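You operate a simulated robot arm through the tools that you are given. There is no shell and no other tool. Be economical: measure what you need, move in short steps, check, and stop when the job is done.

You are at the controls of a simulated two-armed robot. One attempt, no reset.

TASK
Empty the fridge's blue cup into the sink, put it back and reset the WARM lamp.
Fine: door shut; press RESET when the gauge reads 8 C or less. Set down upright: blue cup.

The check looks at the end state, three seconds after you hand in, the way a careful person would. Anything else that was tipped, shoved, dropped, spilled or broken makes it a failure.

THE ROBOT
Two 7-joint arms with two-finger parallel grippers on one trunk, on a base that drives. Base frame: it is fixed to the floor where the robot stands at the start and does not move with it; the origin is under the middle of the robot, x ahead of it, y to its left, z up. Lengths are in m, angles in degrees, forces in N, time in s.
The left shoulder is at the start at [0.05, 0.165, 1.205], the right one opposite. With the tool pointing down near the work surface each hand reaches from about 0.18 to 0.68 m from the robot's upright axis, wherever it stands, measured 20 degrees to its own side. Places, roughly: bin drawer knob [-0.8, 2, 0.5]; blue cup (7x7x8 cm) [0.7, 0.2, 0.9]; brush drawer knob [-0.1, 1, 0.3]; cloths drawer knob [1.3, -0.9, 0.3]; drawer fridge dial [-0.7, 1.8, 0.6]; fridge dial [0.2, 0.3, 0.8]; fridge door [0.4, 0.2, 1.2]; fridge door knob [0.5, 0, 0.9]; fridge floor [0.7, 0.2, 0.9]; fridge gauge [0.3, 0.2, 0.8]; fridge reset button [0.5, 0.1, 0.7]; low fridge drawer knob [-0.4, 1.5, 0.4]; low pantry drawer knob [0.5, 0.1, 0.3]; sink [1.2, -1.5, 0.8]; spoons drawer knob [0.9, -0.4, 0.3]; top pantry drawer knob [0.5, 0.1, 0.6]. Payload 3.91 kg a hand.
The tool frame of a hand sits at the grasp point between the pads (the TCP): z along the fingers, y along the line on which they close. The tips reach 0.03 m beyond it. The gripper opens to 0.11 m. The fingers are 0.02 m wide and 0.01 m thick; the gripper's body (0.048 by 0.112 m) begins 0.055 m behind the TCP.
Orientation is told as [roll, pitch, yaw] about the base's x, y, z axes, in that order, counted from this pose: with the fingers straight down and closing along the base's y, the tool's x points along the base's -x, its y along +y and its z along -z.

THE INTERFACE
- The arms move only by the tool play_rows. It takes "left_motion", "right_motion" or both (then of equal length, played together; a hand with none holds still); each is a list of rows, each an object of numbers (a shift or turn left out is 0, a gripper value left out holds the last): "jaw": the gripper command, from -1 (shut) to 1 (fully open), values between in proportion; "dx", "dy", "dz": the shift along the tool's x, y, z in m; "ax", "ay", "az": the turn, a rotation vector about the tool's x, y, z in degrees. In form: [{"jaw": .., "dx": .., "dy": .., "dz": .., "ax": .., "ay": .., "az": ..}, ...]. A call has 1 to 8 rows; each row is the pose to reach, as a shift and turn from the pose commanded when the call began, along the tool's axes at that moment. Each row takes 0.2 s and may step no farther than 0.05 m and 8.6 degrees from the row before; otherwise, or with a gripper value out of range, the whole call is refused. A pose out of reach is approached as far as the arm can. The call stops where the force on the tool passes 70 N (or 10 N more than at its start, if that is more) or the arm is blocked; 0.2 s more then pass. Each finger travels about 0.045 m/s and halts on what it meets, pressing with about 32 N; the grip force reading is that of the motor and also rises with nothing between the fingers. The clock runs only during rows and for 0.2 s after the last one: add rows that repeat a pose to give the fingers time. It gives the time, the measured TCP pose, the force on the tool (base axes), the opening and the grip force at its end, in the units of the frame above (readings bear some noise), with the torque about the TCP (base axes, N m) and any sound that the robot's microphone picked up.
- Cameras (640 x 400 px; columns grow to the right, rows downward): "scene" is now at [0.096, 0.0528, 1.3644]; the picture's right is [0.61, -0.79, 0.00], its down [-0.53, -0.41, -0.75] and it looks along [0.59, 0.46, -0.67] (base axes); focal length 214 px, centre (320, 200). "left" rides on the left gripper at [0.072, -0.017, -0.103] in its tool frame; the picture's right is [0.23, 0.97, 0.00], its down [-0.76, 0.18, -0.62] and it looks along [-0.61, 0.14, 0.78] (tool axes); focal length 222 px, centre (320, 200). "right" rides on the right gripper at [0.072, 0.017, -0.103] in its tool frame; the picture's right is [-0.23, 0.97, 0.00], its down [-0.76, -0.18, -0.62] and it looks along [-0.61, -0.14, 0.78] (tool axes); focal length 222 px, centre (320, 200). There is no depth. A picture from a camera that has moved, and an enlarged one, comes with that camera's place and axes in the base frame and with its lens.
- capture(camera): a new picture of that camera. No time passes.
- raise_lower(by): slides the trunk up (or, below 0, down) by that many m; the arms and the scene camera ride with it, the base frame stays. It gives what a move gives, with no picture.
- steer(legs): drives the robot by 1 to 6 legs, each [ahead, left, turn to the left] in m, m and degrees, along the robot's own axes; the way and the turn of a leg run together, so that a leg with both is an arc; at most 1.5 m and 180 degrees a leg. The arms and the cameras ride along, it lands a little off, and it stops where it bumps. It gives what a move gives.
- aim_head(pan, tilt): turns the head with the scene camera to pan (to the left, within 80 degrees either way) and tilt (down, from -29 to 69), counted from straight ahead of the robot. It gives what a move gives.
- close_up(camera, box): a new picture of the part [left, top, right, bottom] of that camera's present view, enlarged. No time passes.
- sign_off(): hands the job in; it is judged then, once.

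Work in short steps. Places have to be worked out from the pictures, the camera data and where the tool is seen: move nearer, look again, correct. Check each grasp and each placing, and mend what went wrong. You have 120 turns and 92 pictures in all, those below and enlarged ones among them. Open the grippers and draw the arms clear of the work before you hand the job in, unless the task says otherwise; then end with one line.

The tools are called by a JSON object that holds its "method" and its "body". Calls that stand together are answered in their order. play_rows: Moves the arms, as the interface text tells. Its arguments: {"type":"object","properties":{"left_motion":{"type":"array","items":{"type":"object","properties":{"jaw":{"type":"number"},"dx":{"type":"number"},"dy":{"type":"number"},"dz":{"type":"number"},"ax":{"type":"number"},"ay":{"type":"number"},"az":{"type":"number"}}}},"right_motion":{"type":"array","items":{"type":"object","properties":{"jaw":{"type":"number"},"dx":{"type":"number"},"dy":{"type":"number"},"dz":{"type":"number"},"ax":{"type":"number"},"ay":{"type":"number"},"az":{"type":"number"}}}}},"required":[]} The other tools are called the same way: raise_lower (by) slides the trunk up or down; steer (legs) drives the base; aim_head (pan, tilt) turns the head that bears the scene camera; capture (camera) takes a picture; close_up (camera, box) takes an enlarged picture of a part of a camera's view; sign_off () hands the job in.

At the start:

```text
time_s: 0.0
left_tool_pos: [0.3012, 0.1844, 1.2994]
left_tcp_rot: [0.0, 0.0, 0.1]
left_force: [0.7, -0.4, -0.2]
left_wrist_torque: [-0.01, 0.03, -0.01]
left_width: 0.1101
left_gripper_force: 0.0
right_tool_pos: [0.4317, -0.1265, 1.2607]
right_tcp_rot: [-0.2, 0.0, 19.9]
right_force: [-0.1, 0.7, 0.0]
right_wrist_torque: [-0.03, 0.0, 0.02]
right_width: 0.1099
right_gripper_force: 0.0
trunk travel left (down, up): [-0.425, 0.078]
robot x, y, heading: [0.0004, -0.0014, -0.0]
head pan, tilt: [37.7, 41.8]
```

scene: 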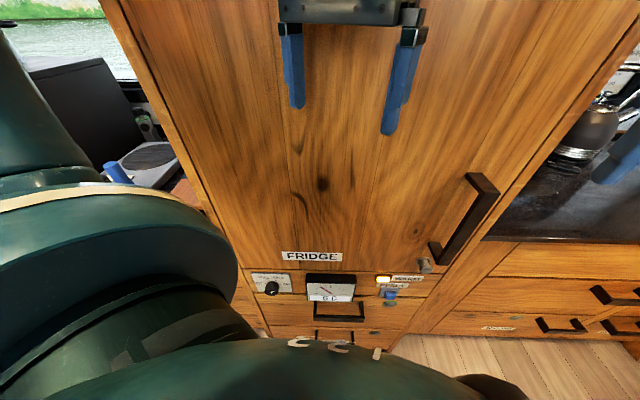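
right: 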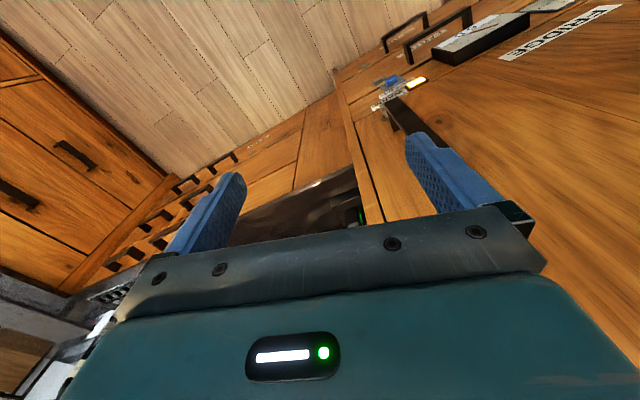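
left: 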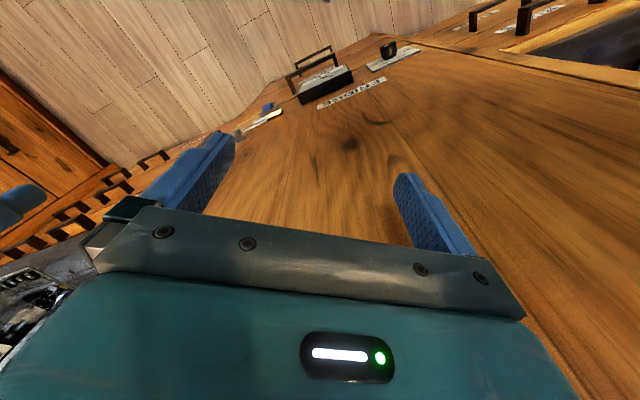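

The fridge door stands close ahead, facing the robot diagonally. I look closer at the panel under the door and the handle.

{"method": "close_up", "body": {"camera": "scene", "box": [240, 240, 440, 350]}}

{"method": "close_up", "body": {"camera": "scene", "box": [380, 140, 580, 290]}}

```text
3.20 times, centred on (340, 295) of scene
camera zoom: at [0.096, 0.0528, 1.3644], right [0.61, -0.79, 0.0], down [-0.53, -0.41, -0.75], along [0.59, 0.46, -0.67], focal length 686 px, centre (256, -104)
```

zoom: 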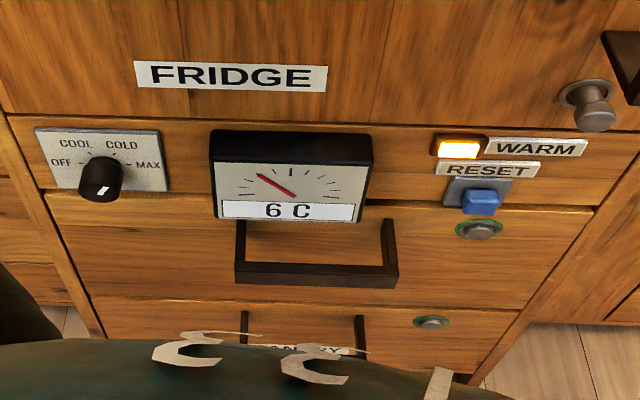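

```text
2.67 times, centred on (480, 215) of scene
camera zoom: at [0.096, 0.0528, 1.3644], right [0.61, -0.79, 0.0], down [-0.53, -0.41, -0.75], along [0.59, 0.46, -0.67], focal length 572 px, centre (-107, 160)
```

zoom: 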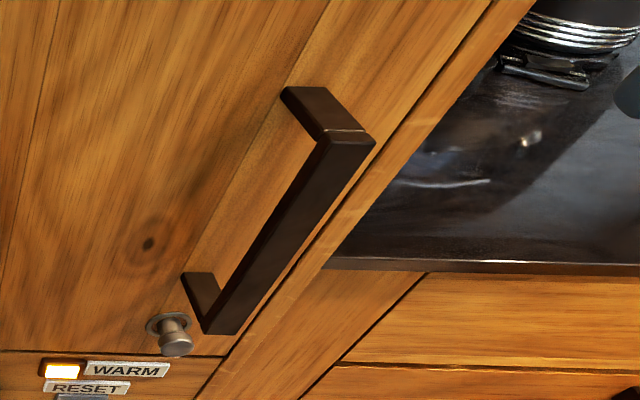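

The gauge reads 6 C, the lamp is lit, and a knob sits by the lower handle end at about (0.46,0.02,0.9). I look around for the sink and the free floor before moving.

{"method": "aim_head", "body": {"pan": -50, "tilt": 35}}

{"method": "capture", "body": {"camera": "scene"}}

{"method": "aim_head", "body": {"pan": 0, "tilt": 35}}

{"method": "capture", "body": {"camera": "scene"}}

{"method": "aim_head", "body": {"pan": 78, "tilt": 35}}

{"method": "capture", "body": {"camera": "scene"}}

```text
time_s: 1.6
left_tool_pos: [0.3011, 0.1836, 1.2991]
left_tcp_rot: [0.0, 0.0, 0.0]
left_force: [0.2, 0.0, 0.5]
left_wrist_torque: [-0.01, -0.01, -0.04]
left_width: 0.1099
left_gripper_force: 0.0
right_tool_pos: [0.4323, -0.1241, 1.2598]
right_tcp_rot: [-0.3, 0.0, 20.0]
right_force: [-1.0, 0.3, 0.0]
right_wrist_torque: [0.01, -0.02, 0.0]
right_width: 0.1101
right_gripper_force: 0.1
trunk travel left (down, up): [-0.425, 0.078]
robot x, y, heading: [-0.0011, -0.0023, -0.1]
head pan, tilt: [-50.0, 35.0]
```

```text
86 pictures are left
camera scene: at [0.0864, -0.0657, 1.3747], right [-0.77, -0.64, 0.0], down [-0.37, 0.44, -0.82], along [0.53, -0.63, -0.57], focal length 214 px, centre (320, 200)
```

scene: 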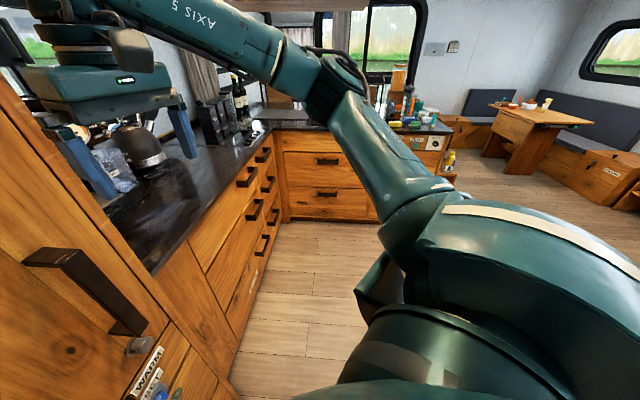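

```text
time_s: 2.8
left_tool_pos: [0.3005, 0.1826, 1.3007]
left_tcp_rot: [0.1, 0.0, 0.0]
left_force: [0.8, -0.6, -0.2]
left_wrist_torque: [-0.02, 0.01, 0.05]
left_width: 0.1101
left_gripper_force: 0.0
right_tool_pos: [0.432, -0.1258, 1.2612]
right_tcp_rot: [-0.3, 0.0, 20.0]
right_force: [0.0, -0.1, -0.2]
right_wrist_torque: [0.02, 0.02, 0.02]
right_width: 0.1099
right_gripper_force: 0.0
trunk travel left (down, up): [-0.425, 0.078]
robot x, y, heading: [0.0003, 0.0028, 0.0]
head pan, tilt: [0.0, 35.0]
```

```text
85 pictures are left
camera scene: at [0.1178, 0.0016, 1.3747], right [0.0, -1.0, 0.0], down [-0.57, 0.0, -0.82], along [0.82, 0.0, -0.57], focal length 214 px, centre (320, 200)
```

scene: 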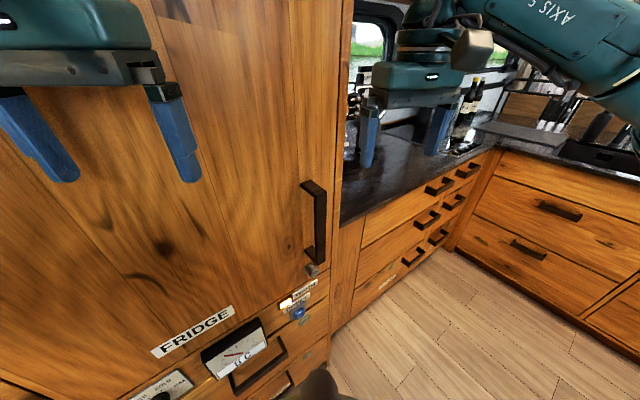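

```text
time_s: 4.3
left_tool_pos: [0.2995, 0.1837, 1.3004]
left_tcp_rot: [0.0, -0.1, 0.0]
left_force: [0.2, 0.7, 0.3]
left_wrist_torque: [-0.02, 0.03, -0.02]
left_width: 0.1099
left_gripper_force: 0.1
right_tool_pos: [0.433, -0.1246, 1.2606]
right_tcp_rot: [-0.2, 0.0, 20.0]
right_force: [0.1, -0.6, -0.5]
right_wrist_torque: [-0.03, -0.02, 0.0]
right_width: 0.1098
right_gripper_force: 0.1
trunk travel left (down, up): [-0.425, 0.078]
robot x, y, heading: [-0.0008, 0.0011, -0.1]
head pan, tilt: [78.0, 35.0]
```

```text
84 pictures are left
camera scene: at [0.0481, 0.0878, 1.3747], right [0.98, -0.21, 0.0], down [-0.12, -0.56, -0.82], along [0.17, 0.8, -0.57], focal length 214 px, centre (320, 200)
```

scene: 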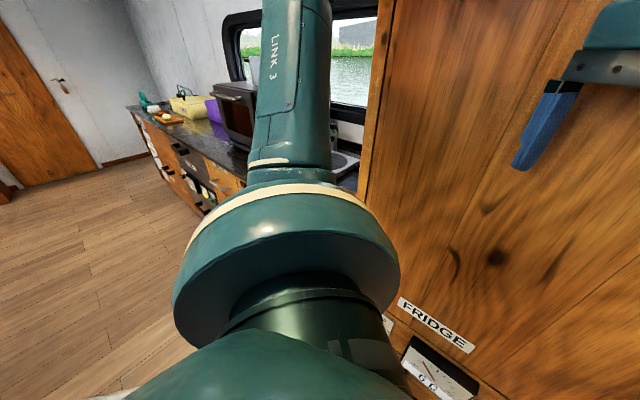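

The door is hinged on the left with a vertical handle at about (0.455,0.0,0.96–1.16), and the face normal points about 34° left of my x axis. I back off and square up to the right part of the fridge, so the left arm can take the handle and the door can swing past.

{"method": "steer", "body": {"legs": [[-0.15, -0.3, 0], [0, 0, 34], [0.06, -0.184, 0]]}}

{"method": "aim_head", "body": {"pan": 8, "tilt": 30}}

{"method": "capture", "body": {"camera": "scene"}}

```text
time_s: 9.4
left_tool_pos: [0.1508, -0.1028, 1.3007]
left_tcp_rot: [0.0, 0.0, 34.5]
left_force: [-0.5, -0.7, -0.2]
left_wrist_torque: [0.02, 0.0, 0.0]
left_width: 0.11
left_gripper_force: 0.1
right_tool_pos: [0.4348, -0.2819, 1.2608]
right_tcp_rot: [-0.2, 0.0, 54.4]
right_force: [0.4, -0.2, -1.0]
right_wrist_torque: [-0.01, 0.01, 0.03]
right_width: 0.1099
right_gripper_force: 0.1
trunk travel left (down, up): [-0.425, 0.078]
robot x, y, heading: [0.0071, -0.4273, 34.2]
head pan, tilt: [78.0, 35.0]
```

```text
time_s: 10.8
left_tool_pos: [0.1508, -0.103, 1.3008]
left_tcp_rot: [0.0, -0.1, 34.4]
left_force: [0.8, 0.2, -0.2]
left_wrist_torque: [-0.01, -0.02, 0.01]
left_width: 0.1096
left_gripper_force: 0.1
right_tool_pos: [0.4342, -0.2823, 1.2608]
right_tcp_rot: [-0.2, 0.0, 54.5]
right_force: [-0.2, -0.6, 0.3]
right_wrist_torque: [0.01, -0.04, 0.01]
right_width: 0.1098
right_gripper_force: 0.1
trunk travel left (down, up): [-0.425, 0.078]
robot x, y, heading: [0.0091, -0.4254, 34.5]
head pan, tilt: [8.0, 30.0]
```

```text
83 pictures are left
camera scene: at [0.0983, -0.3447, 1.3824], right [0.68, -0.74, 0.0], down [-0.37, -0.34, -0.87], along [0.64, 0.59, -0.5], focal length 214 px, centre (320, 200)
```

scene: 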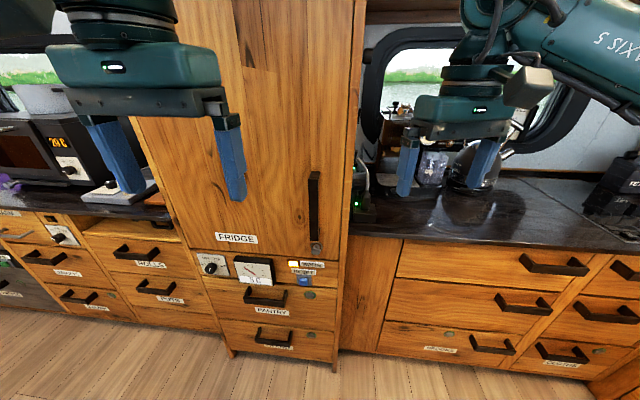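

The handle is confirmed near (0.455,0.003), z 0.96–1.17. I tilt the left hand to 40° below horizontal, facing the door, and bring it about 12 cm short of the handle.

{"method": "play_rows", "body": {"left_motion": [{"jaw": 0.6, "dx": -0.024, "dy": -0.0105, "dz": 0.025, "ay": -6.25}, {"dx": -0.048, "dy": -0.021, "dz": 0.05, "ay": -12.5}, {"dx": -0.071, "dy": -0.0315, "dz": 0.075, "ay": -18.75}, {"dx": -0.095, "dy": -0.042, "dz": 0.1, "ay": -25}, {"dx": -0.119, "dy": -0.0525, "dz": 0.125, "ay": -31.25}, {"dx": -0.143, "dy": -0.063, "dz": 0.15, "ay": -37.5}, {"dx": -0.166, "dy": -0.0735, "dz": 0.175, "ay": -43.75}, {"dx": -0.19, "dy": -0.084, "dz": 0.2, "ay": -50}]}}

{"method": "capture", "body": {"camera": "left"}}

{"method": "capture", "body": {"camera": "scene"}}

```text
time_s: 12.6
left_tool_pos: [0.3555, -0.0622, 1.099]
left_tcp_rot: [-0.2, -50.0, 34.6]
left_force: [0.1, -0.6, 0.3]
left_wrist_torque: [0.02, 0.0, 0.01]
left_width: 0.0878
left_gripper_force: 0.1
right_tool_pos: [0.4355, -0.2814, 1.2601]
right_tcp_rot: [-0.2, 0.0, 54.5]
right_force: [0.0, 0.0, -0.1]
right_wrist_torque: [0.0, 0.03, 0.01]
right_width: 0.1101
right_gripper_force: 0.0
trunk travel left (down, up): [-0.425, 0.078]
robot x, y, heading: [0.0076, -0.4248, 34.6]
head pan, tilt: [8.0, 30.0]
```

```text
82 pictures are left
camera left: at [0.262, -0.1471, 1.1096], right [-0.67, 0.72, -0.18], down [-0.09, 0.15, 0.98], along [0.73, 0.68, -0.04], focal length 222 px, centre (320, 200)
```

left: 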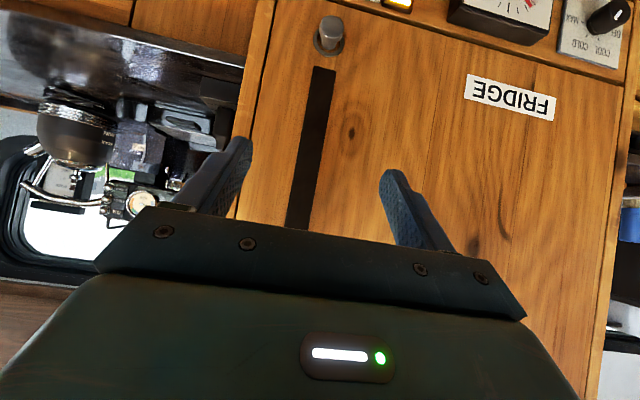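

```text
81 pictures are left
camera scene: at [0.099, -0.344, 1.3824], right [0.68, -0.74, 0.0], down [-0.37, -0.34, -0.87], along [0.64, 0.58, -0.5], focal length 214 px, centre (320, 200)
```

scene: 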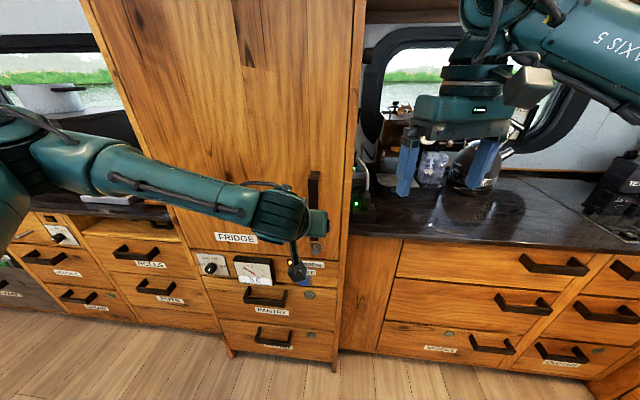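

The handle lies straight ahead between the fingers, at about (0.457,0.006). I advance onto it with the jaws open, then close.

{"method": "play_rows", "body": {"left_motion": [{"jaw": 0.6, "dx": -0.013, "dz": 0.029}, {"dx": -0.026, "dz": 0.058}, {"dx": -0.039, "dz": 0.087}, {"dx": -0.0516, "dz": 0.114}]}}

{"method": "capture", "body": {"camera": "left"}}

```text
time_s: 13.6
left_tool_pos: [0.4134, 0.0171, 1.0842]
left_tcp_rot: [0.0, -50.0, 33.8]
left_force: [1.8, -15.8, 0.2]
left_wrist_torque: [-0.12, -0.06, -0.75]
left_width: 0.0946
left_gripper_force: 6.6
left hand out of reach, approached as far as the arm can: row 1, 2, 3, 4
right_tool_pos: [0.4341, -0.2855, 1.2612]
right_tcp_rot: [-0.1, -0.2, 54.4]
right_force: [-0.4, -0.2, 0.3]
right_wrist_torque: [0.02, 0.0, 0.04]
right_width: 0.1103
right_gripper_force: 0.1
trunk travel left (down, up): [-0.425, 0.078]
robot x, y, heading: [0.0115, -0.4273, 34.7]
head pan, tilt: [8.0, 30.0]
```

```text
80 pictures are left
camera left: at [0.3198, -0.067, 1.0936], right [-0.66, 0.73, -0.17], down [-0.09, 0.15, 0.98], along [0.74, 0.67, -0.04], focal length 222 px, centre (320, 200)
```

left: 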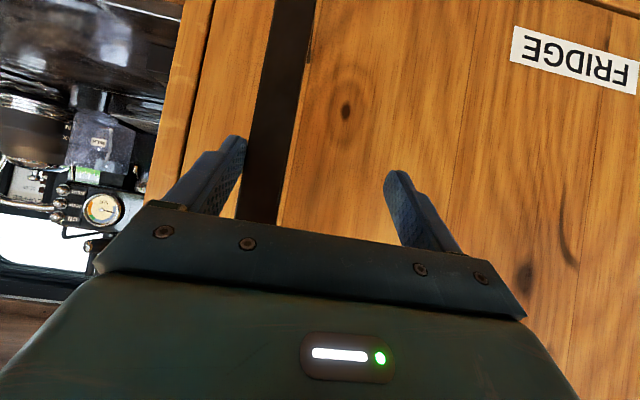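

The arm runs out of reach and drifted left, so its right finger touches the bar. I draw the hand back, then drive the base 12 cm nearer.

{"method": "play_rows", "body": {"left_motion": [{"jaw": 0.6, "dx": 0.013, "dz": -0.029}, {"dx": 0.026, "dz": -0.058}, {"dx": 0.039, "dz": -0.087}, {"dx": 0.0516, "dz": -0.114}, {"dx": 0.09, "dz": -0.14}]}}

{"method": "capture", "body": {"camera": "scene"}}

```text
time_s: 14.8
left_tool_pos: [0.2744, -0.0701, 1.1018]
left_tcp_rot: [-0.1, -50.1, 34.6]
left_force: [-0.2, -0.4, -0.3]
left_wrist_torque: [0.0, -0.02, 0.01]
left_width: 0.0874
left_gripper_force: 0.0
right_tool_pos: [0.4339, -0.2834, 1.2608]
right_tcp_rot: [-0.2, -0.1, 54.6]
right_force: [0.2, -0.6, 0.4]
right_wrist_torque: [-0.04, -0.01, 0.01]
right_width: 0.11
right_gripper_force: 0.1
trunk travel left (down, up): [-0.425, 0.078]
robot x, y, heading: [0.0059, -0.4259, 34.5]
head pan, tilt: [8.0, 30.0]
```

```text
79 pictures are left
camera scene: at [0.098, -0.345, 1.3825], right [0.68, -0.74, 0.0], down [-0.37, -0.34, -0.87], along [0.64, 0.58, -0.5], focal length 214 px, centre (320, 200)
```

scene: 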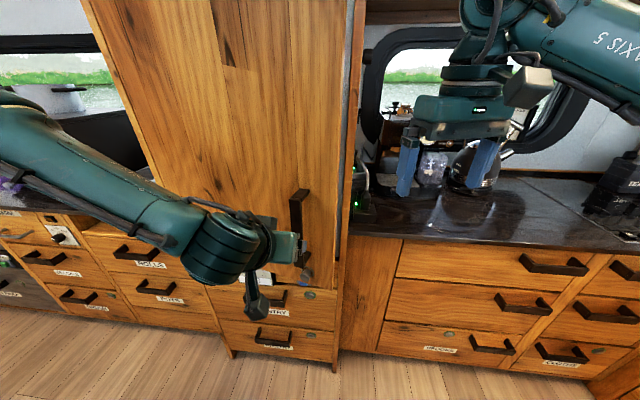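

The door came ajar with the retreat. I zoom in on the gap.

{"method": "close_up", "body": {"camera": "scene", "box": [260, 60, 400, 300]}}

{"method": "capture", "body": {"camera": "left"}}

```text
1.67 times, centred on (330, 180) of scene
camera zoom: at [0.098, -0.345, 1.3825], right [0.68, -0.74, 0.0], down [-0.37, -0.34, -0.87], along [0.64, 0.58, -0.5], focal length 358 px, centre (303, 233)
```

zoom: 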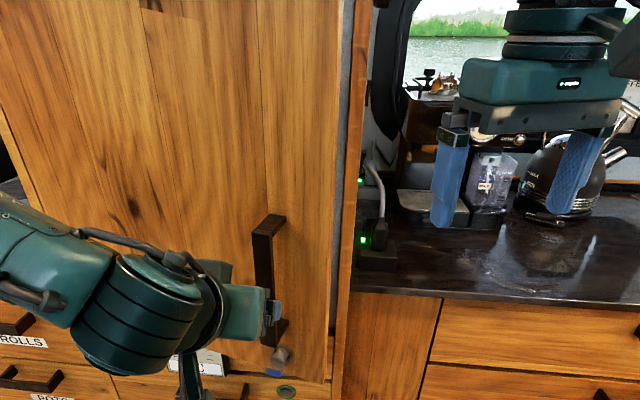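

```text
77 pictures are left
camera left: at [0.1818, -0.1548, 1.1126], right [-0.67, 0.72, -0.17], down [-0.09, 0.15, 0.98], along [0.73, 0.68, -0.04], focal length 222 px, centre (320, 200)
```

left: 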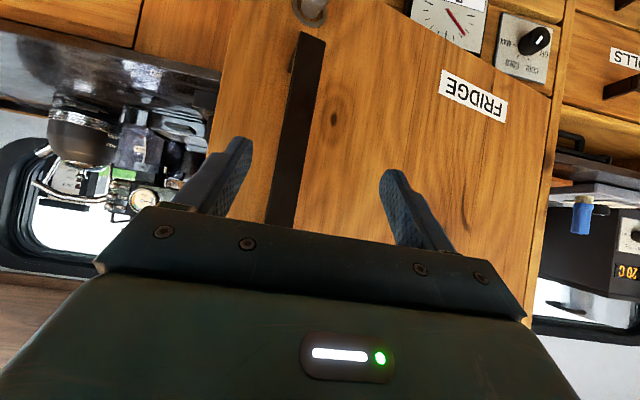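

The door is about 11° ajar, with the handle now at about (0.366,-0.029). I go forward onto the handle and close on it.

{"method": "play_rows", "body": {"left_motion": [{"jaw": 0.6, "dx": -0.007, "dy": -0.018, "dz": 0.016}, {"dx": -0.014, "dy": -0.018, "dz": 0.032}, {"dx": -0.028, "dy": -0.018, "dz": 0.064}, {"dx": -0.041, "dy": -0.018, "dz": 0.095}]}}

{"method": "capture", "body": {"camera": "left"}}

```text
time_s: 15.8
left_tool_pos: [0.3673, -0.0271, 1.0726]
left_tcp_rot: [0.0, -50.1, 34.5]
left_force: [0.3, 0.5, -0.3]
left_wrist_torque: [-0.02, -0.01, -0.01]
left_width: 0.0878
left_gripper_force: 0.1
right_tool_pos: [0.4341, -0.2824, 1.26]
right_tcp_rot: [-0.1, -0.1, 54.5]
right_force: [-0.4, -0.4, 0.7]
right_wrist_torque: [0.0, 0.0, 0.01]
right_width: 0.1098
right_gripper_force: 0.1
trunk travel left (down, up): [-0.425, 0.078]
robot x, y, heading: [0.0072, -0.4241, 34.6]
head pan, tilt: [8.0, 30.0]
```

```text
76 pictures are left
camera left: at [0.2743, -0.1126, 1.0827], right [-0.67, 0.72, -0.17], down [-0.09, 0.15, 0.98], along [0.74, 0.68, -0.04], focal length 222 px, centre (320, 200)
```

left: 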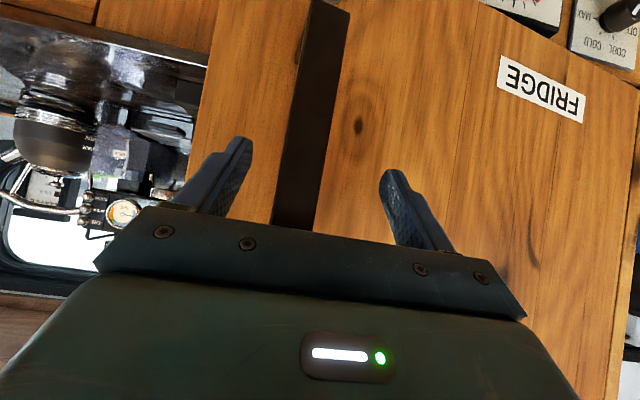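

The handle is between the fingers; I close on it.

{"method": "play_rows", "body": {"left_motion": [{"jaw": -1, "dz": 0.005}, {"jaw": -1, "dz": 0.01}, {"jaw": -1, "dz": 0.01}, {"jaw": -1, "dz": 0.01}, {"jaw": -1, "dz": 0.01}, {"jaw": -1, "dz": 0.01}]}}

{"method": "capture", "body": {"camera": "left"}}

```text
time_s: 17.2
left_tool_pos: [0.3792, -0.0376, 1.0682]
left_tcp_rot: [-0.5, -49.8, 33.1]
left_force: [20.4, -43.0, -5.2]
left_wrist_torque: [0.37, -0.12, -1.35]
left_width: 0.0262
left_gripper_force: 45.1
right_tool_pos: [0.4382, -0.2898, 1.2604]
right_tcp_rot: [0.1, -0.2, 54.4]
right_force: [0.0, 0.7, -0.1]
right_wrist_torque: [-0.02, 0.0, -0.02]
right_width: 0.1101
right_gripper_force: 0.1
trunk travel left (down, up): [-0.425, 0.078]
robot x, y, heading: [0.0078, -0.4223, 34.4]
head pan, tilt: [8.0, 30.0]
```

```text
75 pictures are left
camera left: at [0.2826, -0.1199, 1.0791], right [-0.65, 0.74, -0.18], down [-0.09, 0.16, 0.98], along [0.76, 0.65, -0.04], focal length 222 px, centre (320, 200)
```

left: 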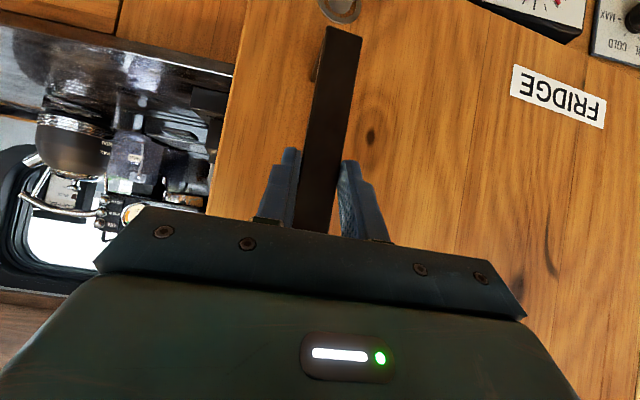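

The handle is gripped (width 0.026). I relax the sideways load and pull along the door's arc to about 28°, turning the hand with the door.

{"method": "play_rows", "body": {"left_motion": [{"jaw": -1, "dy": -0.013}, {"dx": 0.0225, "dy": -0.0015, "dz": -0.027, "ax": 3.25, "az": 2.73}, {"dx": 0.0444, "dy": 0.0135, "dz": -0.0529, "ax": 6.5, "az": 5.46}, {"dx": 0.0659, "dy": 0.0305, "dz": -0.0785, "ax": 9.75, "az": 8.2}, {"dx": 0.0855, "dy": 0.0495, "dz": -0.1019, "ax": 13.0, "az": 10.9}]}}

```text
time_s: 18.4
left_tool_pos: [0.2538, -0.0655, 1.0671]
left_tcp_rot: [-0.7, -49.7, 16.1]
left_force: [6.6, -53.7, -1.4]
left_wrist_torque: [-0.2, 0.79, -1.32]
left_width: 0.0259
left_gripper_force: 45.3
left hand out of reach, approached as far as the arm can: row 1, 5
right_tool_pos: [0.4352, -0.2908, 1.2615]
right_tcp_rot: [0.1, -0.2, 54.5]
right_force: [0.4, 0.3, 0.7]
right_wrist_torque: [0.0, 0.0, -0.02]
right_width: 0.1098
right_gripper_force: 0.1
trunk travel left (down, up): [-0.425, 0.078]
robot x, y, heading: [0.0047, -0.4237, 34.3]
head pan, tilt: [8.0, 30.0]
```

The door moves on its arc (about 25° open); the side load says I command a little too far left. I correct by 18 mm and carry on along the refined arc.

{"method": "play_rows", "body": {"left_motion": [{"jaw": -1, "dy": -0.018}, {"dx": 0.0289, "dy": -0.0074, "dz": -0.0344, "ax": 3.0, "az": 2.5}, {"dx": 0.0606, "dy": 0.0096, "dz": -0.0722, "ax": 6.0, "az": 5.0}, {"dx": 0.0911, "dy": 0.032, "dz": -0.1085, "ax": 9.0, "az": 7.5}]}}

{"method": "capture", "body": {"camera": "scene"}}

```text
refused: row 3 steps farther than a row can; nothing moved
```

```text
74 pictures are left
camera scene: at [0.0995, -0.353, 1.383], right [0.67, -0.74, -0.01], down [-0.37, -0.33, -0.87], along [0.64, 0.59, -0.5], focal length 214 px, centre (320, 200)
```

scene: 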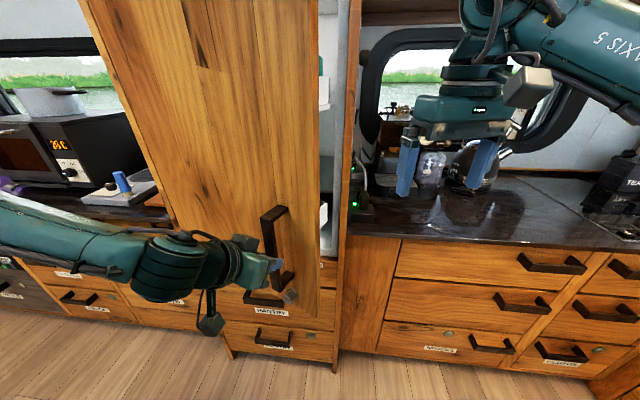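

The row was too long; I resend with shorter steps. The inside shows shelves, so I keep it smooth.

{"method": "play_rows", "body": {"left_motion": [{"jaw": -1, "dy": -0.018}, {"dx": 0.0145, "dy": -0.013, "dz": -0.0172, "ax": 1.5, "az": 1.25}, {"dx": 0.0289, "dy": -0.0074, "dz": -0.0344, "ax": 3.0, "az": 2.5}, {"dx": 0.0447, "dy": 0.001, "dz": -0.0533, "ax": 4.5, "az": 3.75}, {"dx": 0.0606, "dy": 0.0096, "dz": -0.0722, "ax": 6.0, "az": 5.0}, {"dx": 0.0758, "dy": 0.0208, "dz": -0.0904, "ax": 7.5, "az": 6.25}, {"dx": 0.0911, "dy": 0.032, "dz": -0.1085, "ax": 9.0, "az": 7.5}]}}

{"method": "capture", "body": {"camera": "scene"}}

```text
time_s: 19.3
left_tool_pos: [0.2421, -0.0646, 1.0669]
left_tcp_rot: [-2.2, -50.0, 10.8]
left_force: [0.2, -25.3, 9.1]
left_wrist_torque: [0.37, -0.72, -0.33]
left_width: 0.0266
left_gripper_force: 45.2
left hand out of reach, approached as far as the arm can: row 1, 2, 3, 4
right_tool_pos: [0.4333, -0.2843, 1.2607]
right_tcp_rot: [-0.2, -0.1, 54.5]
right_force: [0.1, 0.5, 0.7]
right_wrist_torque: [-0.05, -0.02, 0.02]
right_width: 0.1099
right_gripper_force: 0.1
trunk travel left (down, up): [-0.425, 0.078]
robot x, y, heading: [0.0086, -0.4209, 34.5]
head pan, tilt: [8.0, 30.0]
stopped in row 4 (left hand): the force on the tool passed its limit (the readings are from after the stop); the commanded pose is now the measured one
```

```text
73 pictures are left
camera scene: at [0.0974, -0.3465, 1.3829], right [0.67, -0.74, 0.0], down [-0.37, -0.34, -0.87], along [0.64, 0.58, -0.5], focal length 214 px, centre (320, 200)
```

scene: 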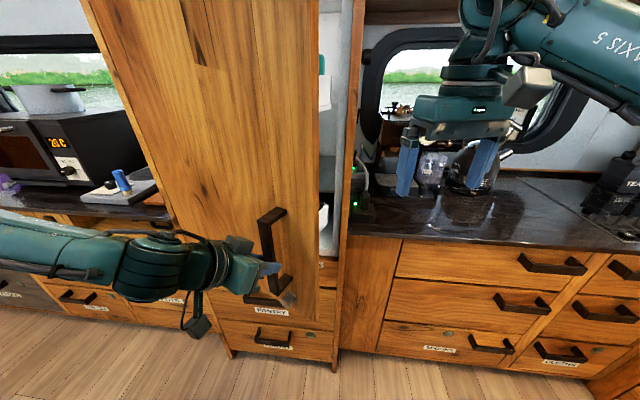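

Stopped by the wrist's limit, since the hand can't turn further right. While still gripping, I swing the whole base in small arcs about the hinge so the hand keeps its attitude to the door.

{"method": "steer", "body": {"legs": [[-0.051, 0.057, -5], [-0.051, 0.057, -5]]}}

{"method": "capture", "body": {"camera": "scene"}}

```text
time_s: 21.0
left_tool_pos: [0.1556, -0.0623, 1.0677]
left_tcp_rot: [-1.9, -49.9, 1.5]
left_force: [-2.2, -30.4, 16.0]
left_wrist_torque: [0.72, 0.61, -0.5]
left_width: 0.0263
left_gripper_force: 45.3
right_tool_pos: [0.3052, -0.3156, 1.2622]
right_tcp_rot: [0.1, -0.2, 44.6]
right_force: [0.2, -0.3, 1.0]
right_wrist_torque: [-0.02, -0.04, -0.02]
right_width: 0.11
right_gripper_force: 0.0
trunk travel left (down, up): [-0.425, 0.078]
robot x, y, heading: [-0.1417, -0.3773, 24.7]
head pan, tilt: [8.0, 30.0]
```

```text
72 pictures are left
camera scene: at [-0.0366, -0.3192, 1.3829], right [0.54, -0.84, 0.0], down [-0.42, -0.27, -0.87], along [0.73, 0.47, -0.5], focal length 214 px, centre (320, 200)
```

scene: 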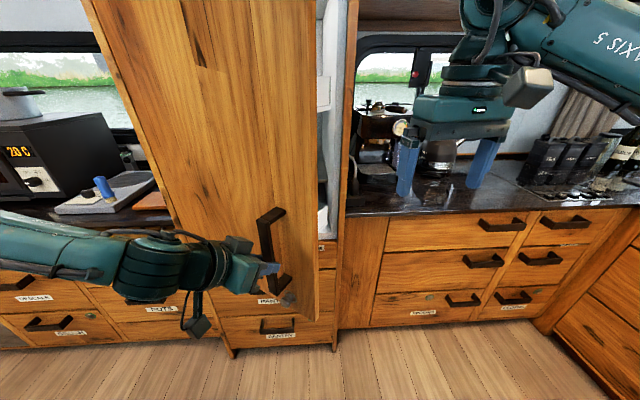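

That works: the door swings with the base and the load hardly changes. I continue 30° more.

{"method": "steer", "body": {"legs": [[-0.051, 0.057, -5], [-0.051, 0.057, -5], [-0.051, 0.057, -5], [-0.051, 0.057, -5], [-0.051, 0.057, -5], [-0.051, 0.057, -5]]}}

{"method": "capture", "body": {"camera": "scene"}}

```text
time_s: 25.2
left_tool_pos: [-0.0802, 0.0334, 1.0666]
left_tcp_rot: [-2.1, -49.8, -28.5]
left_force: [-7.3, -11.9, 12.1]
left_wrist_torque: [1.3, 0.21, -0.22]
left_width: 0.026
left_gripper_force: 45.1
right_tool_pos: [-0.0756, -0.2617, 1.262]
right_tcp_rot: [0.0, -0.1, 14.5]
right_force: [-0.8, -0.1, 0.8]
right_wrist_torque: [-0.02, -0.01, 0.0]
right_width: 0.1102
right_gripper_force: 0.0
trunk travel left (down, up): [-0.425, 0.078]
robot x, y, heading: [-0.4931, -0.0951, -5.3]
head pan, tilt: [8.0, 30.0]
```

```text
71 pictures are left
camera scene: at [-0.375, -0.0921, 1.3828], right [0.04, -1.0, 0.0], down [-0.5, -0.02, -0.87], along [0.87, 0.04, -0.5], focal length 214 px, centre (320, 200)
```

scene: 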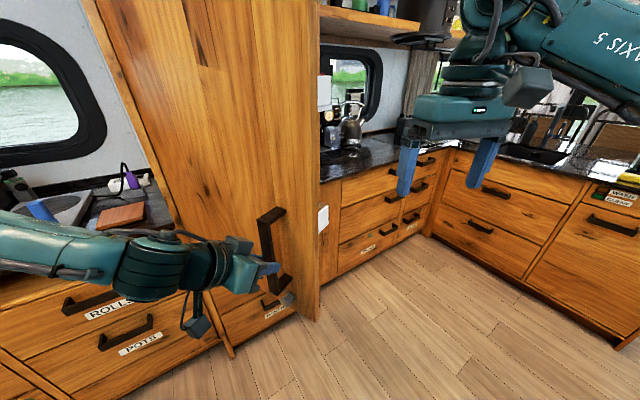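

Door at roughly 65–70°. I swing 30° more so it is out of the way.

{"method": "steer", "body": {"legs": [[-0.051, 0.057, -5], [-0.051, 0.057, -5], [-0.051, 0.057, -5], [-0.051, 0.057, -5], [-0.051, 0.057, -5], [-0.051, 0.057, -5]]}}

```text
time_s: 29.5
left_tool_pos: [-0.2332, 0.2343, 1.067]
left_tcp_rot: [-2.0, -49.9, -58.4]
left_force: [20.3, 8.4, 18.0]
left_wrist_torque: [1.19, -1.15, 0.11]
left_width: 0.0263
left_gripper_force: 44.8
right_tool_pos: [-0.3793, -0.0216, 1.2602]
right_tcp_rot: [-0.2, 0.1, -15.6]
right_force: [-0.6, 0.7, 0.2]
right_wrist_torque: [-0.02, -0.01, -0.02]
right_width: 0.1098
right_gripper_force: 0.0
trunk travel left (down, up): [-0.425, 0.078]
robot x, y, heading: [-0.6603, 0.3367, -35.6]
head pan, tilt: [8.0, 30.0]
```

Hinge now computed at (0.218,0.419), with the door about 97° open. I open the jaws and draw the hand straight back.

{"method": "play_rows", "body": {"left_motion": [{"jaw": 0.5}, {"jaw": 0.5}, {"jaw": 0.5}, {"jaw": 0.5}, {"dx": 0.0, "dz": -0.03}, {"dz": -0.07}, {"dz": -0.11}, {"dz": -0.15}]}}

{"method": "aim_head", "body": {"pan": 25, "tilt": 25}}

{"method": "capture", "body": {"camera": "scene"}}

```text
time_s: 31.3
left_tool_pos: [-0.2287, 0.3145, 1.204]
left_tcp_rot: [-1.8, -49.7, -58.6]
left_force: [0.1, -0.1, 0.3]
left_wrist_torque: [-0.05, -0.02, -0.02]
left_width: 0.0826
left_gripper_force: 0.0
left hand out of reach, approached as far as the arm can: row 5, 6, 7, 8
right_tool_pos: [-0.3809, -0.0224, 1.2602]
right_tcp_rot: [-0.3, 0.1, -15.6]
right_force: [-0.3, 0.8, -0.3]
right_wrist_torque: [-0.01, 0.0, -0.02]
right_width: 0.11
right_gripper_force: 0.0
trunk travel left (down, up): [-0.425, 0.078]
robot x, y, heading: [-0.6571, 0.3305, -35.4]
head pan, tilt: [8.0, 30.0]
```

```text
time_s: 32.1
left_tool_pos: [-0.2284, 0.3146, 1.2041]
left_tcp_rot: [-2.0, -49.7, -58.4]
left_force: [0.1, 0.2, 0.3]
left_wrist_torque: [-0.07, -0.03, 0.01]
left_width: 0.0824
left_gripper_force: 0.1
right_tool_pos: [-0.3804, -0.0223, 1.2605]
right_tcp_rot: [-0.2, 0.0, -15.6]
right_force: [0.3, 0.9, 0.2]
right_wrist_torque: [0.01, 0.0, 0.0]
right_width: 0.11
right_gripper_force: 0.0
trunk travel left (down, up): [-0.425, 0.078]
robot x, y, heading: [-0.658, 0.3333, -35.8]
head pan, tilt: [25.0, 25.0]
```

```text
70 pictures are left
camera scene: at [-0.5444, 0.2984, 1.3904], right [-0.19, -0.98, 0.0], down [-0.42, 0.08, -0.91], along [0.89, -0.17, -0.42], focal length 214 px, centre (320, 200)
```

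scene: 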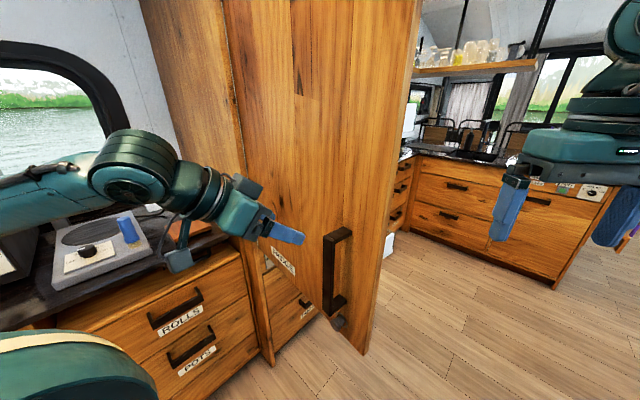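

The door stands open and the hand is free of it. Before driving round the door edge I check the floor to my right.

{"method": "aim_head", "body": {"pan": -80, "tilt": 30}}

{"method": "capture", "body": {"camera": "scene"}}

```text
time_s: 33.9
left_tool_pos: [-0.2275, 0.3147, 1.2033]
left_tcp_rot: [-1.9, -49.7, -58.6]
left_force: [0.0, 0.4, 1.3]
left_wrist_torque: [-0.01, 0.01, 0.0]
left_width: 0.0826
left_gripper_force: 0.1
right_tool_pos: [-0.38, -0.0236, 1.2604]
right_tcp_rot: [-0.3, 0.0, -15.6]
right_force: [0.1, -0.6, -0.2]
right_wrist_torque: [-0.01, 0.01, -0.02]
right_width: 0.1098
right_gripper_force: 0.1
trunk travel left (down, up): [-0.425, 0.078]
robot x, y, heading: [-0.6631, 0.3311, -35.5]
head pan, tilt: [-80.0, 30.0]
```

```text
69 pictures are left
camera scene: at [-0.674, 0.2338, 1.3825], right [-0.9, 0.43, 0.0], down [0.22, 0.45, -0.87], along [-0.37, -0.78, -0.5], focal length 214 px, centre (320, 200)
```

scene: 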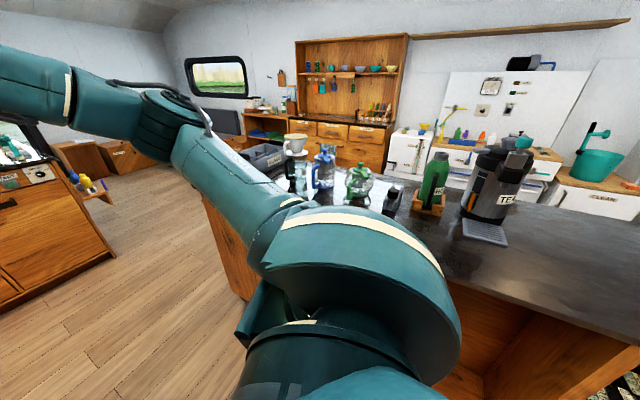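

There's an island counter behind me (front at about 1.4 m from the fridge line), so the aisle is narrow. I first tuck the left arm in (undo yaw, then point it down) before passing the door edge.

{"method": "play_rows", "body": {"left_motion": [{"dx": -0.004, "dy": -0.019, "dz": -0.015, "ax": -4.4, "az": -3.7}, {"dx": -0.007, "dy": -0.038, "dz": -0.03, "ax": -8.8, "az": -7.4}, {"dx": -0.011, "dy": -0.057, "dz": -0.045, "ax": -13.2, "az": -11.1}, {"dx": -0.0145, "dy": -0.0765, "dz": -0.06, "ax": -17.6, "az": -14.8}]}}

{"method": "play_rows", "body": {"left_motion": [{"dx": -0.005, "dz": -0.005, "ay": 6.25}, {"dx": -0.01, "dz": -0.01, "ay": 12.5}, {"dx": -0.015, "dz": -0.015, "ay": 18.75}, {"dx": -0.02, "dz": -0.02, "ay": 25}, {"dx": -0.025, "dz": -0.025, "ay": 31.25}, {"dx": -0.03, "dz": -0.03, "ay": 37.5}, {"dx": -0.035, "dz": -0.03, "ay": 43.75}, {"dx": -0.04, "dz": -0.03, "ay": 50}]}}

{"method": "aim_head", "body": {"pan": 40, "tilt": 30}}

{"method": "capture", "body": {"camera": "scene"}}

```text
time_s: 34.9
left_tool_pos: [-0.3058, 0.3006, 1.2764]
left_tcp_rot: [-1.6, -49.5, -35.6]
left_force: [-0.7, 0.2, 0.1]
left_wrist_torque: [-0.04, 0.01, 0.03]
left_width: 0.0822
left_gripper_force: 0.0
left hand out of reach, approached as far as the arm can: row 1, 2, 3, 4
right_tool_pos: [-0.3822, -0.0229, 1.2605]
right_tcp_rot: [-0.1, 0.0, -15.7]
right_force: [-0.6, -0.3, -1.2]
right_wrist_torque: [0.0, -0.02, -0.01]
right_width: 0.11
right_gripper_force: 0.1
trunk travel left (down, up): [-0.425, 0.078]
robot x, y, heading: [-0.6602, 0.3344, -35.7]
head pan, tilt: [-80.0, 30.0]
```

```text
time_s: 36.7
left_tool_pos: [-0.3008, 0.2977, 1.327]
left_tcp_rot: [-1.0, 0.8, -37.0]
left_force: [-0.5, -0.4, 0.0]
left_wrist_torque: [-0.03, 0.0, 0.04]
left_width: 0.0824
left_gripper_force: 0.1
right_tool_pos: [-0.381, -0.0235, 1.2596]
right_tcp_rot: [0.0, 0.0, -15.6]
right_force: [0.2, 0.4, 0.4]
right_wrist_torque: [0.02, -0.03, -0.01]
right_width: 0.1099
right_gripper_force: 0.0
trunk travel left (down, up): [-0.425, 0.078]
robot x, y, heading: [-0.6597, 0.3305, -35.4]
head pan, tilt: [-80.0, 30.0]
```

```text
time_s: 38.7
left_tool_pos: [-0.3019, 0.299, 1.3276]
left_tcp_rot: [-1.1, 0.6, -36.9]
left_force: [0.5, -0.5, 0.3]
left_wrist_torque: [-0.01, -0.02, -0.04]
left_width: 0.0824
left_gripper_force: 0.1
right_tool_pos: [-0.3808, -0.0234, 1.2608]
right_tcp_rot: [-0.3, 0.1, -15.6]
right_force: [0.2, 0.2, 0.3]
right_wrist_torque: [0.02, 0.0, 0.03]
right_width: 0.1101
right_gripper_force: 0.0
trunk travel left (down, up): [-0.425, 0.078]
robot x, y, heading: [-0.6622, 0.3303, -35.6]
head pan, tilt: [40.0, 30.0]
```

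```text
68 pictures are left
camera scene: at [-0.5447, 0.3222, 1.3825], right [0.08, -1.0, 0.0], down [-0.5, -0.04, -0.87], along [0.86, 0.07, -0.5], focal length 214 px, centre (320, 200)
```

scene: 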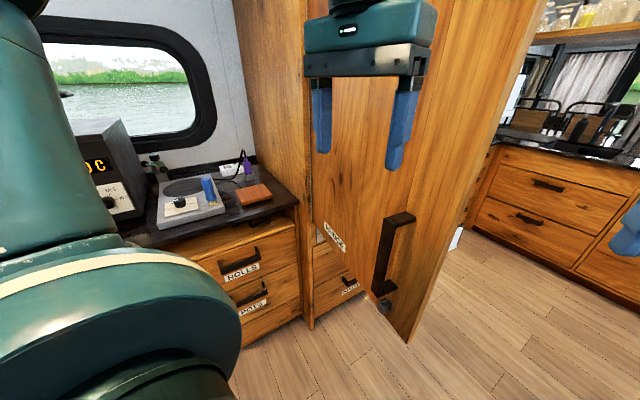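

The left arm is tucked. I slide back from the door, align with the aisle and advance past the door edge in stages.

{"method": "steer", "body": {"legs": [[-0.06, -0.15, 0], [0, 0, -20.5], [0.4, 0, 0]]}}

{"method": "aim_head", "body": {"pan": 60, "tilt": 25}}

{"method": "capture", "body": {"camera": "scene"}}

```text
time_s: 43.3
left_tool_pos: [-0.2566, -0.2388, 1.3275]
left_tcp_rot: [-1.0, 0.5, -57.6]
left_force: [-0.6, -0.3, -0.3]
left_wrist_torque: [-0.01, 0.03, 0.0]
left_width: 0.0822
left_gripper_force: 0.0
right_tool_pos: [-0.4439, -0.5123, 1.2601]
right_tcp_rot: [-0.1, 0.1, -36.3]
right_force: [0.4, 0.7, -0.2]
right_wrist_torque: [0.02, 0.02, 0.0]
right_width: 0.1098
right_gripper_force: 0.0
trunk travel left (down, up): [-0.425, 0.078]
robot x, y, heading: [-0.5816, -0.0801, -56.2]
head pan, tilt: [40.0, 30.0]
```

```text
time_s: 44.1
left_tool_pos: [-0.2569, -0.2368, 1.3278]
left_tcp_rot: [-1.0, 0.6, -57.5]
left_force: [0.4, 0.5, -0.2]
left_wrist_torque: [0.01, -0.01, 0.01]
left_width: 0.0824
left_gripper_force: 0.0
right_tool_pos: [-0.4451, -0.5109, 1.2606]
right_tcp_rot: [-0.2, 0.1, -36.4]
right_force: [0.4, 0.3, 0.1]
right_wrist_torque: [-0.03, 0.0, -0.01]
right_width: 0.1101
right_gripper_force: 0.1
trunk travel left (down, up): [-0.425, 0.078]
robot x, y, heading: [-0.5802, -0.0804, -56.1]
head pan, tilt: [60.0, 25.0]
```

```text
67 pictures are left
camera scene: at [-0.4714, -0.099, 1.3904], right [0.06, -1.0, 0.0], down [-0.42, -0.03, -0.91], along [0.9, 0.06, -0.42], focal length 214 px, centre (320, 200)
```

scene: 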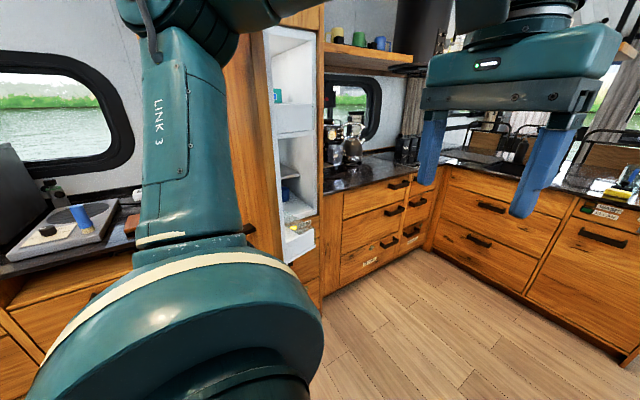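

I'm past the door edge, and the fridge interior is coming into view with blue on the lower shelf. I drive on 0.6 m and turn to face the fridge.

{"method": "steer", "body": {"legs": [[0.6, 0, 0], [0, 0, 90]]}}

{"method": "aim_head", "body": {"pan": 15, "tilt": 20}}

{"method": "capture", "body": {"camera": "scene"}}

```text
time_s: 51.4
left_tool_pos: [-0.0883, -0.2573, 1.3267]
left_tcp_rot: [-1.0, 0.6, 33.5]
left_force: [-0.8, 0.0, 0.0]
left_wrist_torque: [0.03, 0.03, 0.02]
left_width: 0.0826
left_gripper_force: 0.0
right_tool_pos: [0.1882, -0.4396, 1.2607]
right_tcp_rot: [-0.1, 0.0, 54.8]
right_force: [-0.1, -0.2, 0.3]
right_wrist_torque: [0.02, 0.0, 0.01]
right_width: 0.1102
right_gripper_force: 0.1
trunk travel left (down, up): [-0.425, 0.078]
robot x, y, heading: [-0.239, -0.5849, 34.7]
head pan, tilt: [60.0, 25.0]
```

```text
time_s: 52.5
left_tool_pos: [-0.0899, -0.258, 1.3266]
left_tcp_rot: [-1.0, 0.6, 33.4]
left_force: [0.1, -0.1, 0.5]
left_wrist_torque: [-0.01, -0.03, -0.01]
left_width: 0.0826
left_gripper_force: 0.0
right_tool_pos: [0.1874, -0.4412, 1.2606]
right_tcp_rot: [-0.3, 0.0, 54.8]
right_force: [0.0, -0.5, 0.1]
right_wrist_torque: [0.01, 0.02, -0.01]
right_width: 0.11
right_gripper_force: 0.1
trunk travel left (down, up): [-0.425, 0.078]
robot x, y, heading: [-0.2383, -0.5835, 35.0]
head pan, tilt: [15.0, 20.0]
```

```text
66 pictures are left
camera scene: at [-0.1538, -0.495, 1.3985], right [0.76, -0.64, 0.0], down [-0.22, -0.26, -0.94], along [0.61, 0.72, -0.34], focal length 214 px, centre (320, 200)
```

scene: 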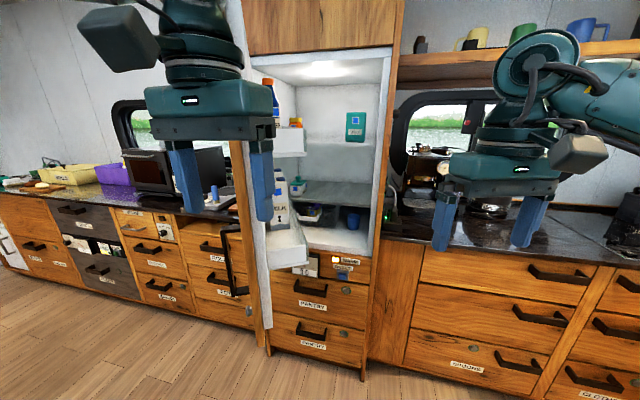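

{"method": "close_up", "body": {"camera": "scene", "box": [240, 60, 410, 300]}}

{"method": "close_up", "body": {"camera": "scene", "box": [270, 170, 390, 280]}}

```text
1.67 times, centred on (325, 180) of scene
camera zoom: at [-0.1538, -0.495, 1.3985], right [0.76, -0.64, 0.0], down [-0.22, -0.26, -0.94], along [0.61, 0.72, -0.34], focal length 358 px, centre (312, 233)
```

zoom: 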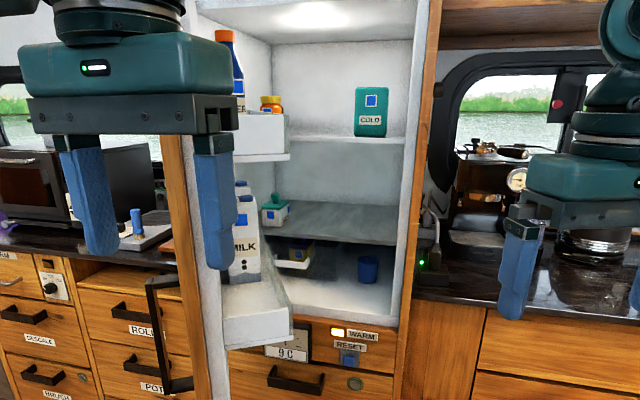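

```text
3.64 times, centred on (330, 225) of scene
camera zoom: at [-0.1538, -0.495, 1.3985], right [0.76, -0.64, 0.0], down [-0.22, -0.26, -0.94], along [0.61, 0.72, -0.34], focal length 780 px, centre (284, 109)
```

zoom: 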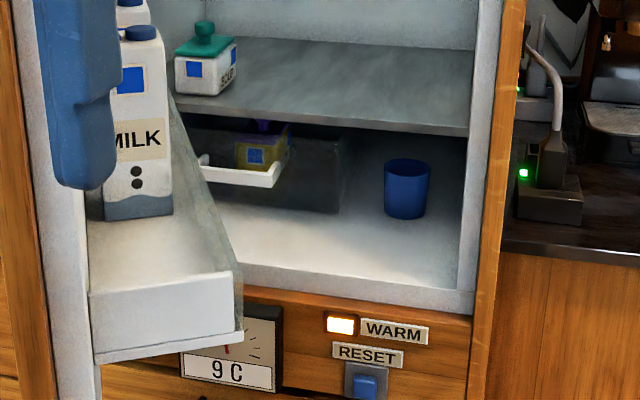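

The gauge shows 9 C. The cup stands at about (0.65,0.18), in a low compartment roughly 0.87–1.05 high, so the hand must enter nearly level and the camera hanging under it would foul the floor. I test whether the left wrist can roll 180° so the camera sits on top.

{"method": "play_rows", "body": {"left_motion": [{"az": 8.5}, {"az": 17}, {"az": 25.5}, {"az": 34}, {"az": 42.5}, {"az": 51}, {"az": 59.5}, {"az": 68}]}}

{"method": "play_rows", "body": {"left_motion": [{"az": 8.5}, {"az": 17}, {"az": 25.5}, {"az": 34}, {"az": 42.5}, {"az": 51}, {"az": 59.5}, {"az": 68}]}}

{"method": "play_rows", "body": {"left_motion": [{"az": 8.5}, {"az": 17}, {"az": 25.5}, {"az": 34}, {"az": 42.5}, {"az": 44}]}}

```text
time_s: 54.3
left_tool_pos: [-0.0884, -0.2585, 1.3277]
left_tcp_rot: [-0.8, -0.8, -34.5]
left_force: [0.2, 0.2, 0.8]
left_wrist_torque: [0.0, -0.02, 0.01]
left_width: 0.0823
left_gripper_force: 0.1
right_tool_pos: [0.1872, -0.4402, 1.2598]
right_tcp_rot: [-0.2, 0.0, 54.8]
right_force: [-0.9, -0.3, 0.6]
right_wrist_torque: [-0.03, 0.02, -0.02]
right_width: 0.11
right_gripper_force: 0.0
trunk travel left (down, up): [-0.425, 0.078]
robot x, y, heading: [-0.2372, -0.586, 34.6]
head pan, tilt: [15.0, 20.0]
```

```text
time_s: 56.1
left_tool_pos: [-0.089, -0.2595, 1.327]
left_tcp_rot: [0.4, -1.0, -102.7]
left_force: [-1.0, -0.1, 0.2]
left_wrist_torque: [0.03, 0.02, 0.0]
left_width: 0.0825
left_gripper_force: 0.0
right_tool_pos: [0.1875, -0.4398, 1.2604]
right_tcp_rot: [-0.3, -0.1, 54.8]
right_force: [0.2, -0.3, 0.5]
right_wrist_torque: [-0.04, 0.02, 0.0]
right_width: 0.1101
right_gripper_force: 0.1
trunk travel left (down, up): [-0.425, 0.078]
robot x, y, heading: [-0.2396, -0.5829, 34.9]
head pan, tilt: [15.0, 20.0]
```

```text
time_s: 57.5
left_tool_pos: [-0.0879, -0.2587, 1.3282]
left_tcp_rot: [1.0, -0.6, -146.6]
left_force: [0.2, 0.6, 0.5]
left_wrist_torque: [0.02, 0.0, -0.02]
left_width: 0.0825
left_gripper_force: 0.2
right_tool_pos: [0.188, -0.4401, 1.2604]
right_tcp_rot: [-0.2, -0.1, 54.8]
right_force: [-0.3, -0.2, 0.8]
right_wrist_torque: [-0.03, -0.01, 0.01]
right_width: 0.1099
right_gripper_force: 0.0
trunk travel left (down, up): [-0.425, 0.078]
robot x, y, heading: [-0.2355, -0.5851, 35.0]
head pan, tilt: [15.0, 20.0]
```

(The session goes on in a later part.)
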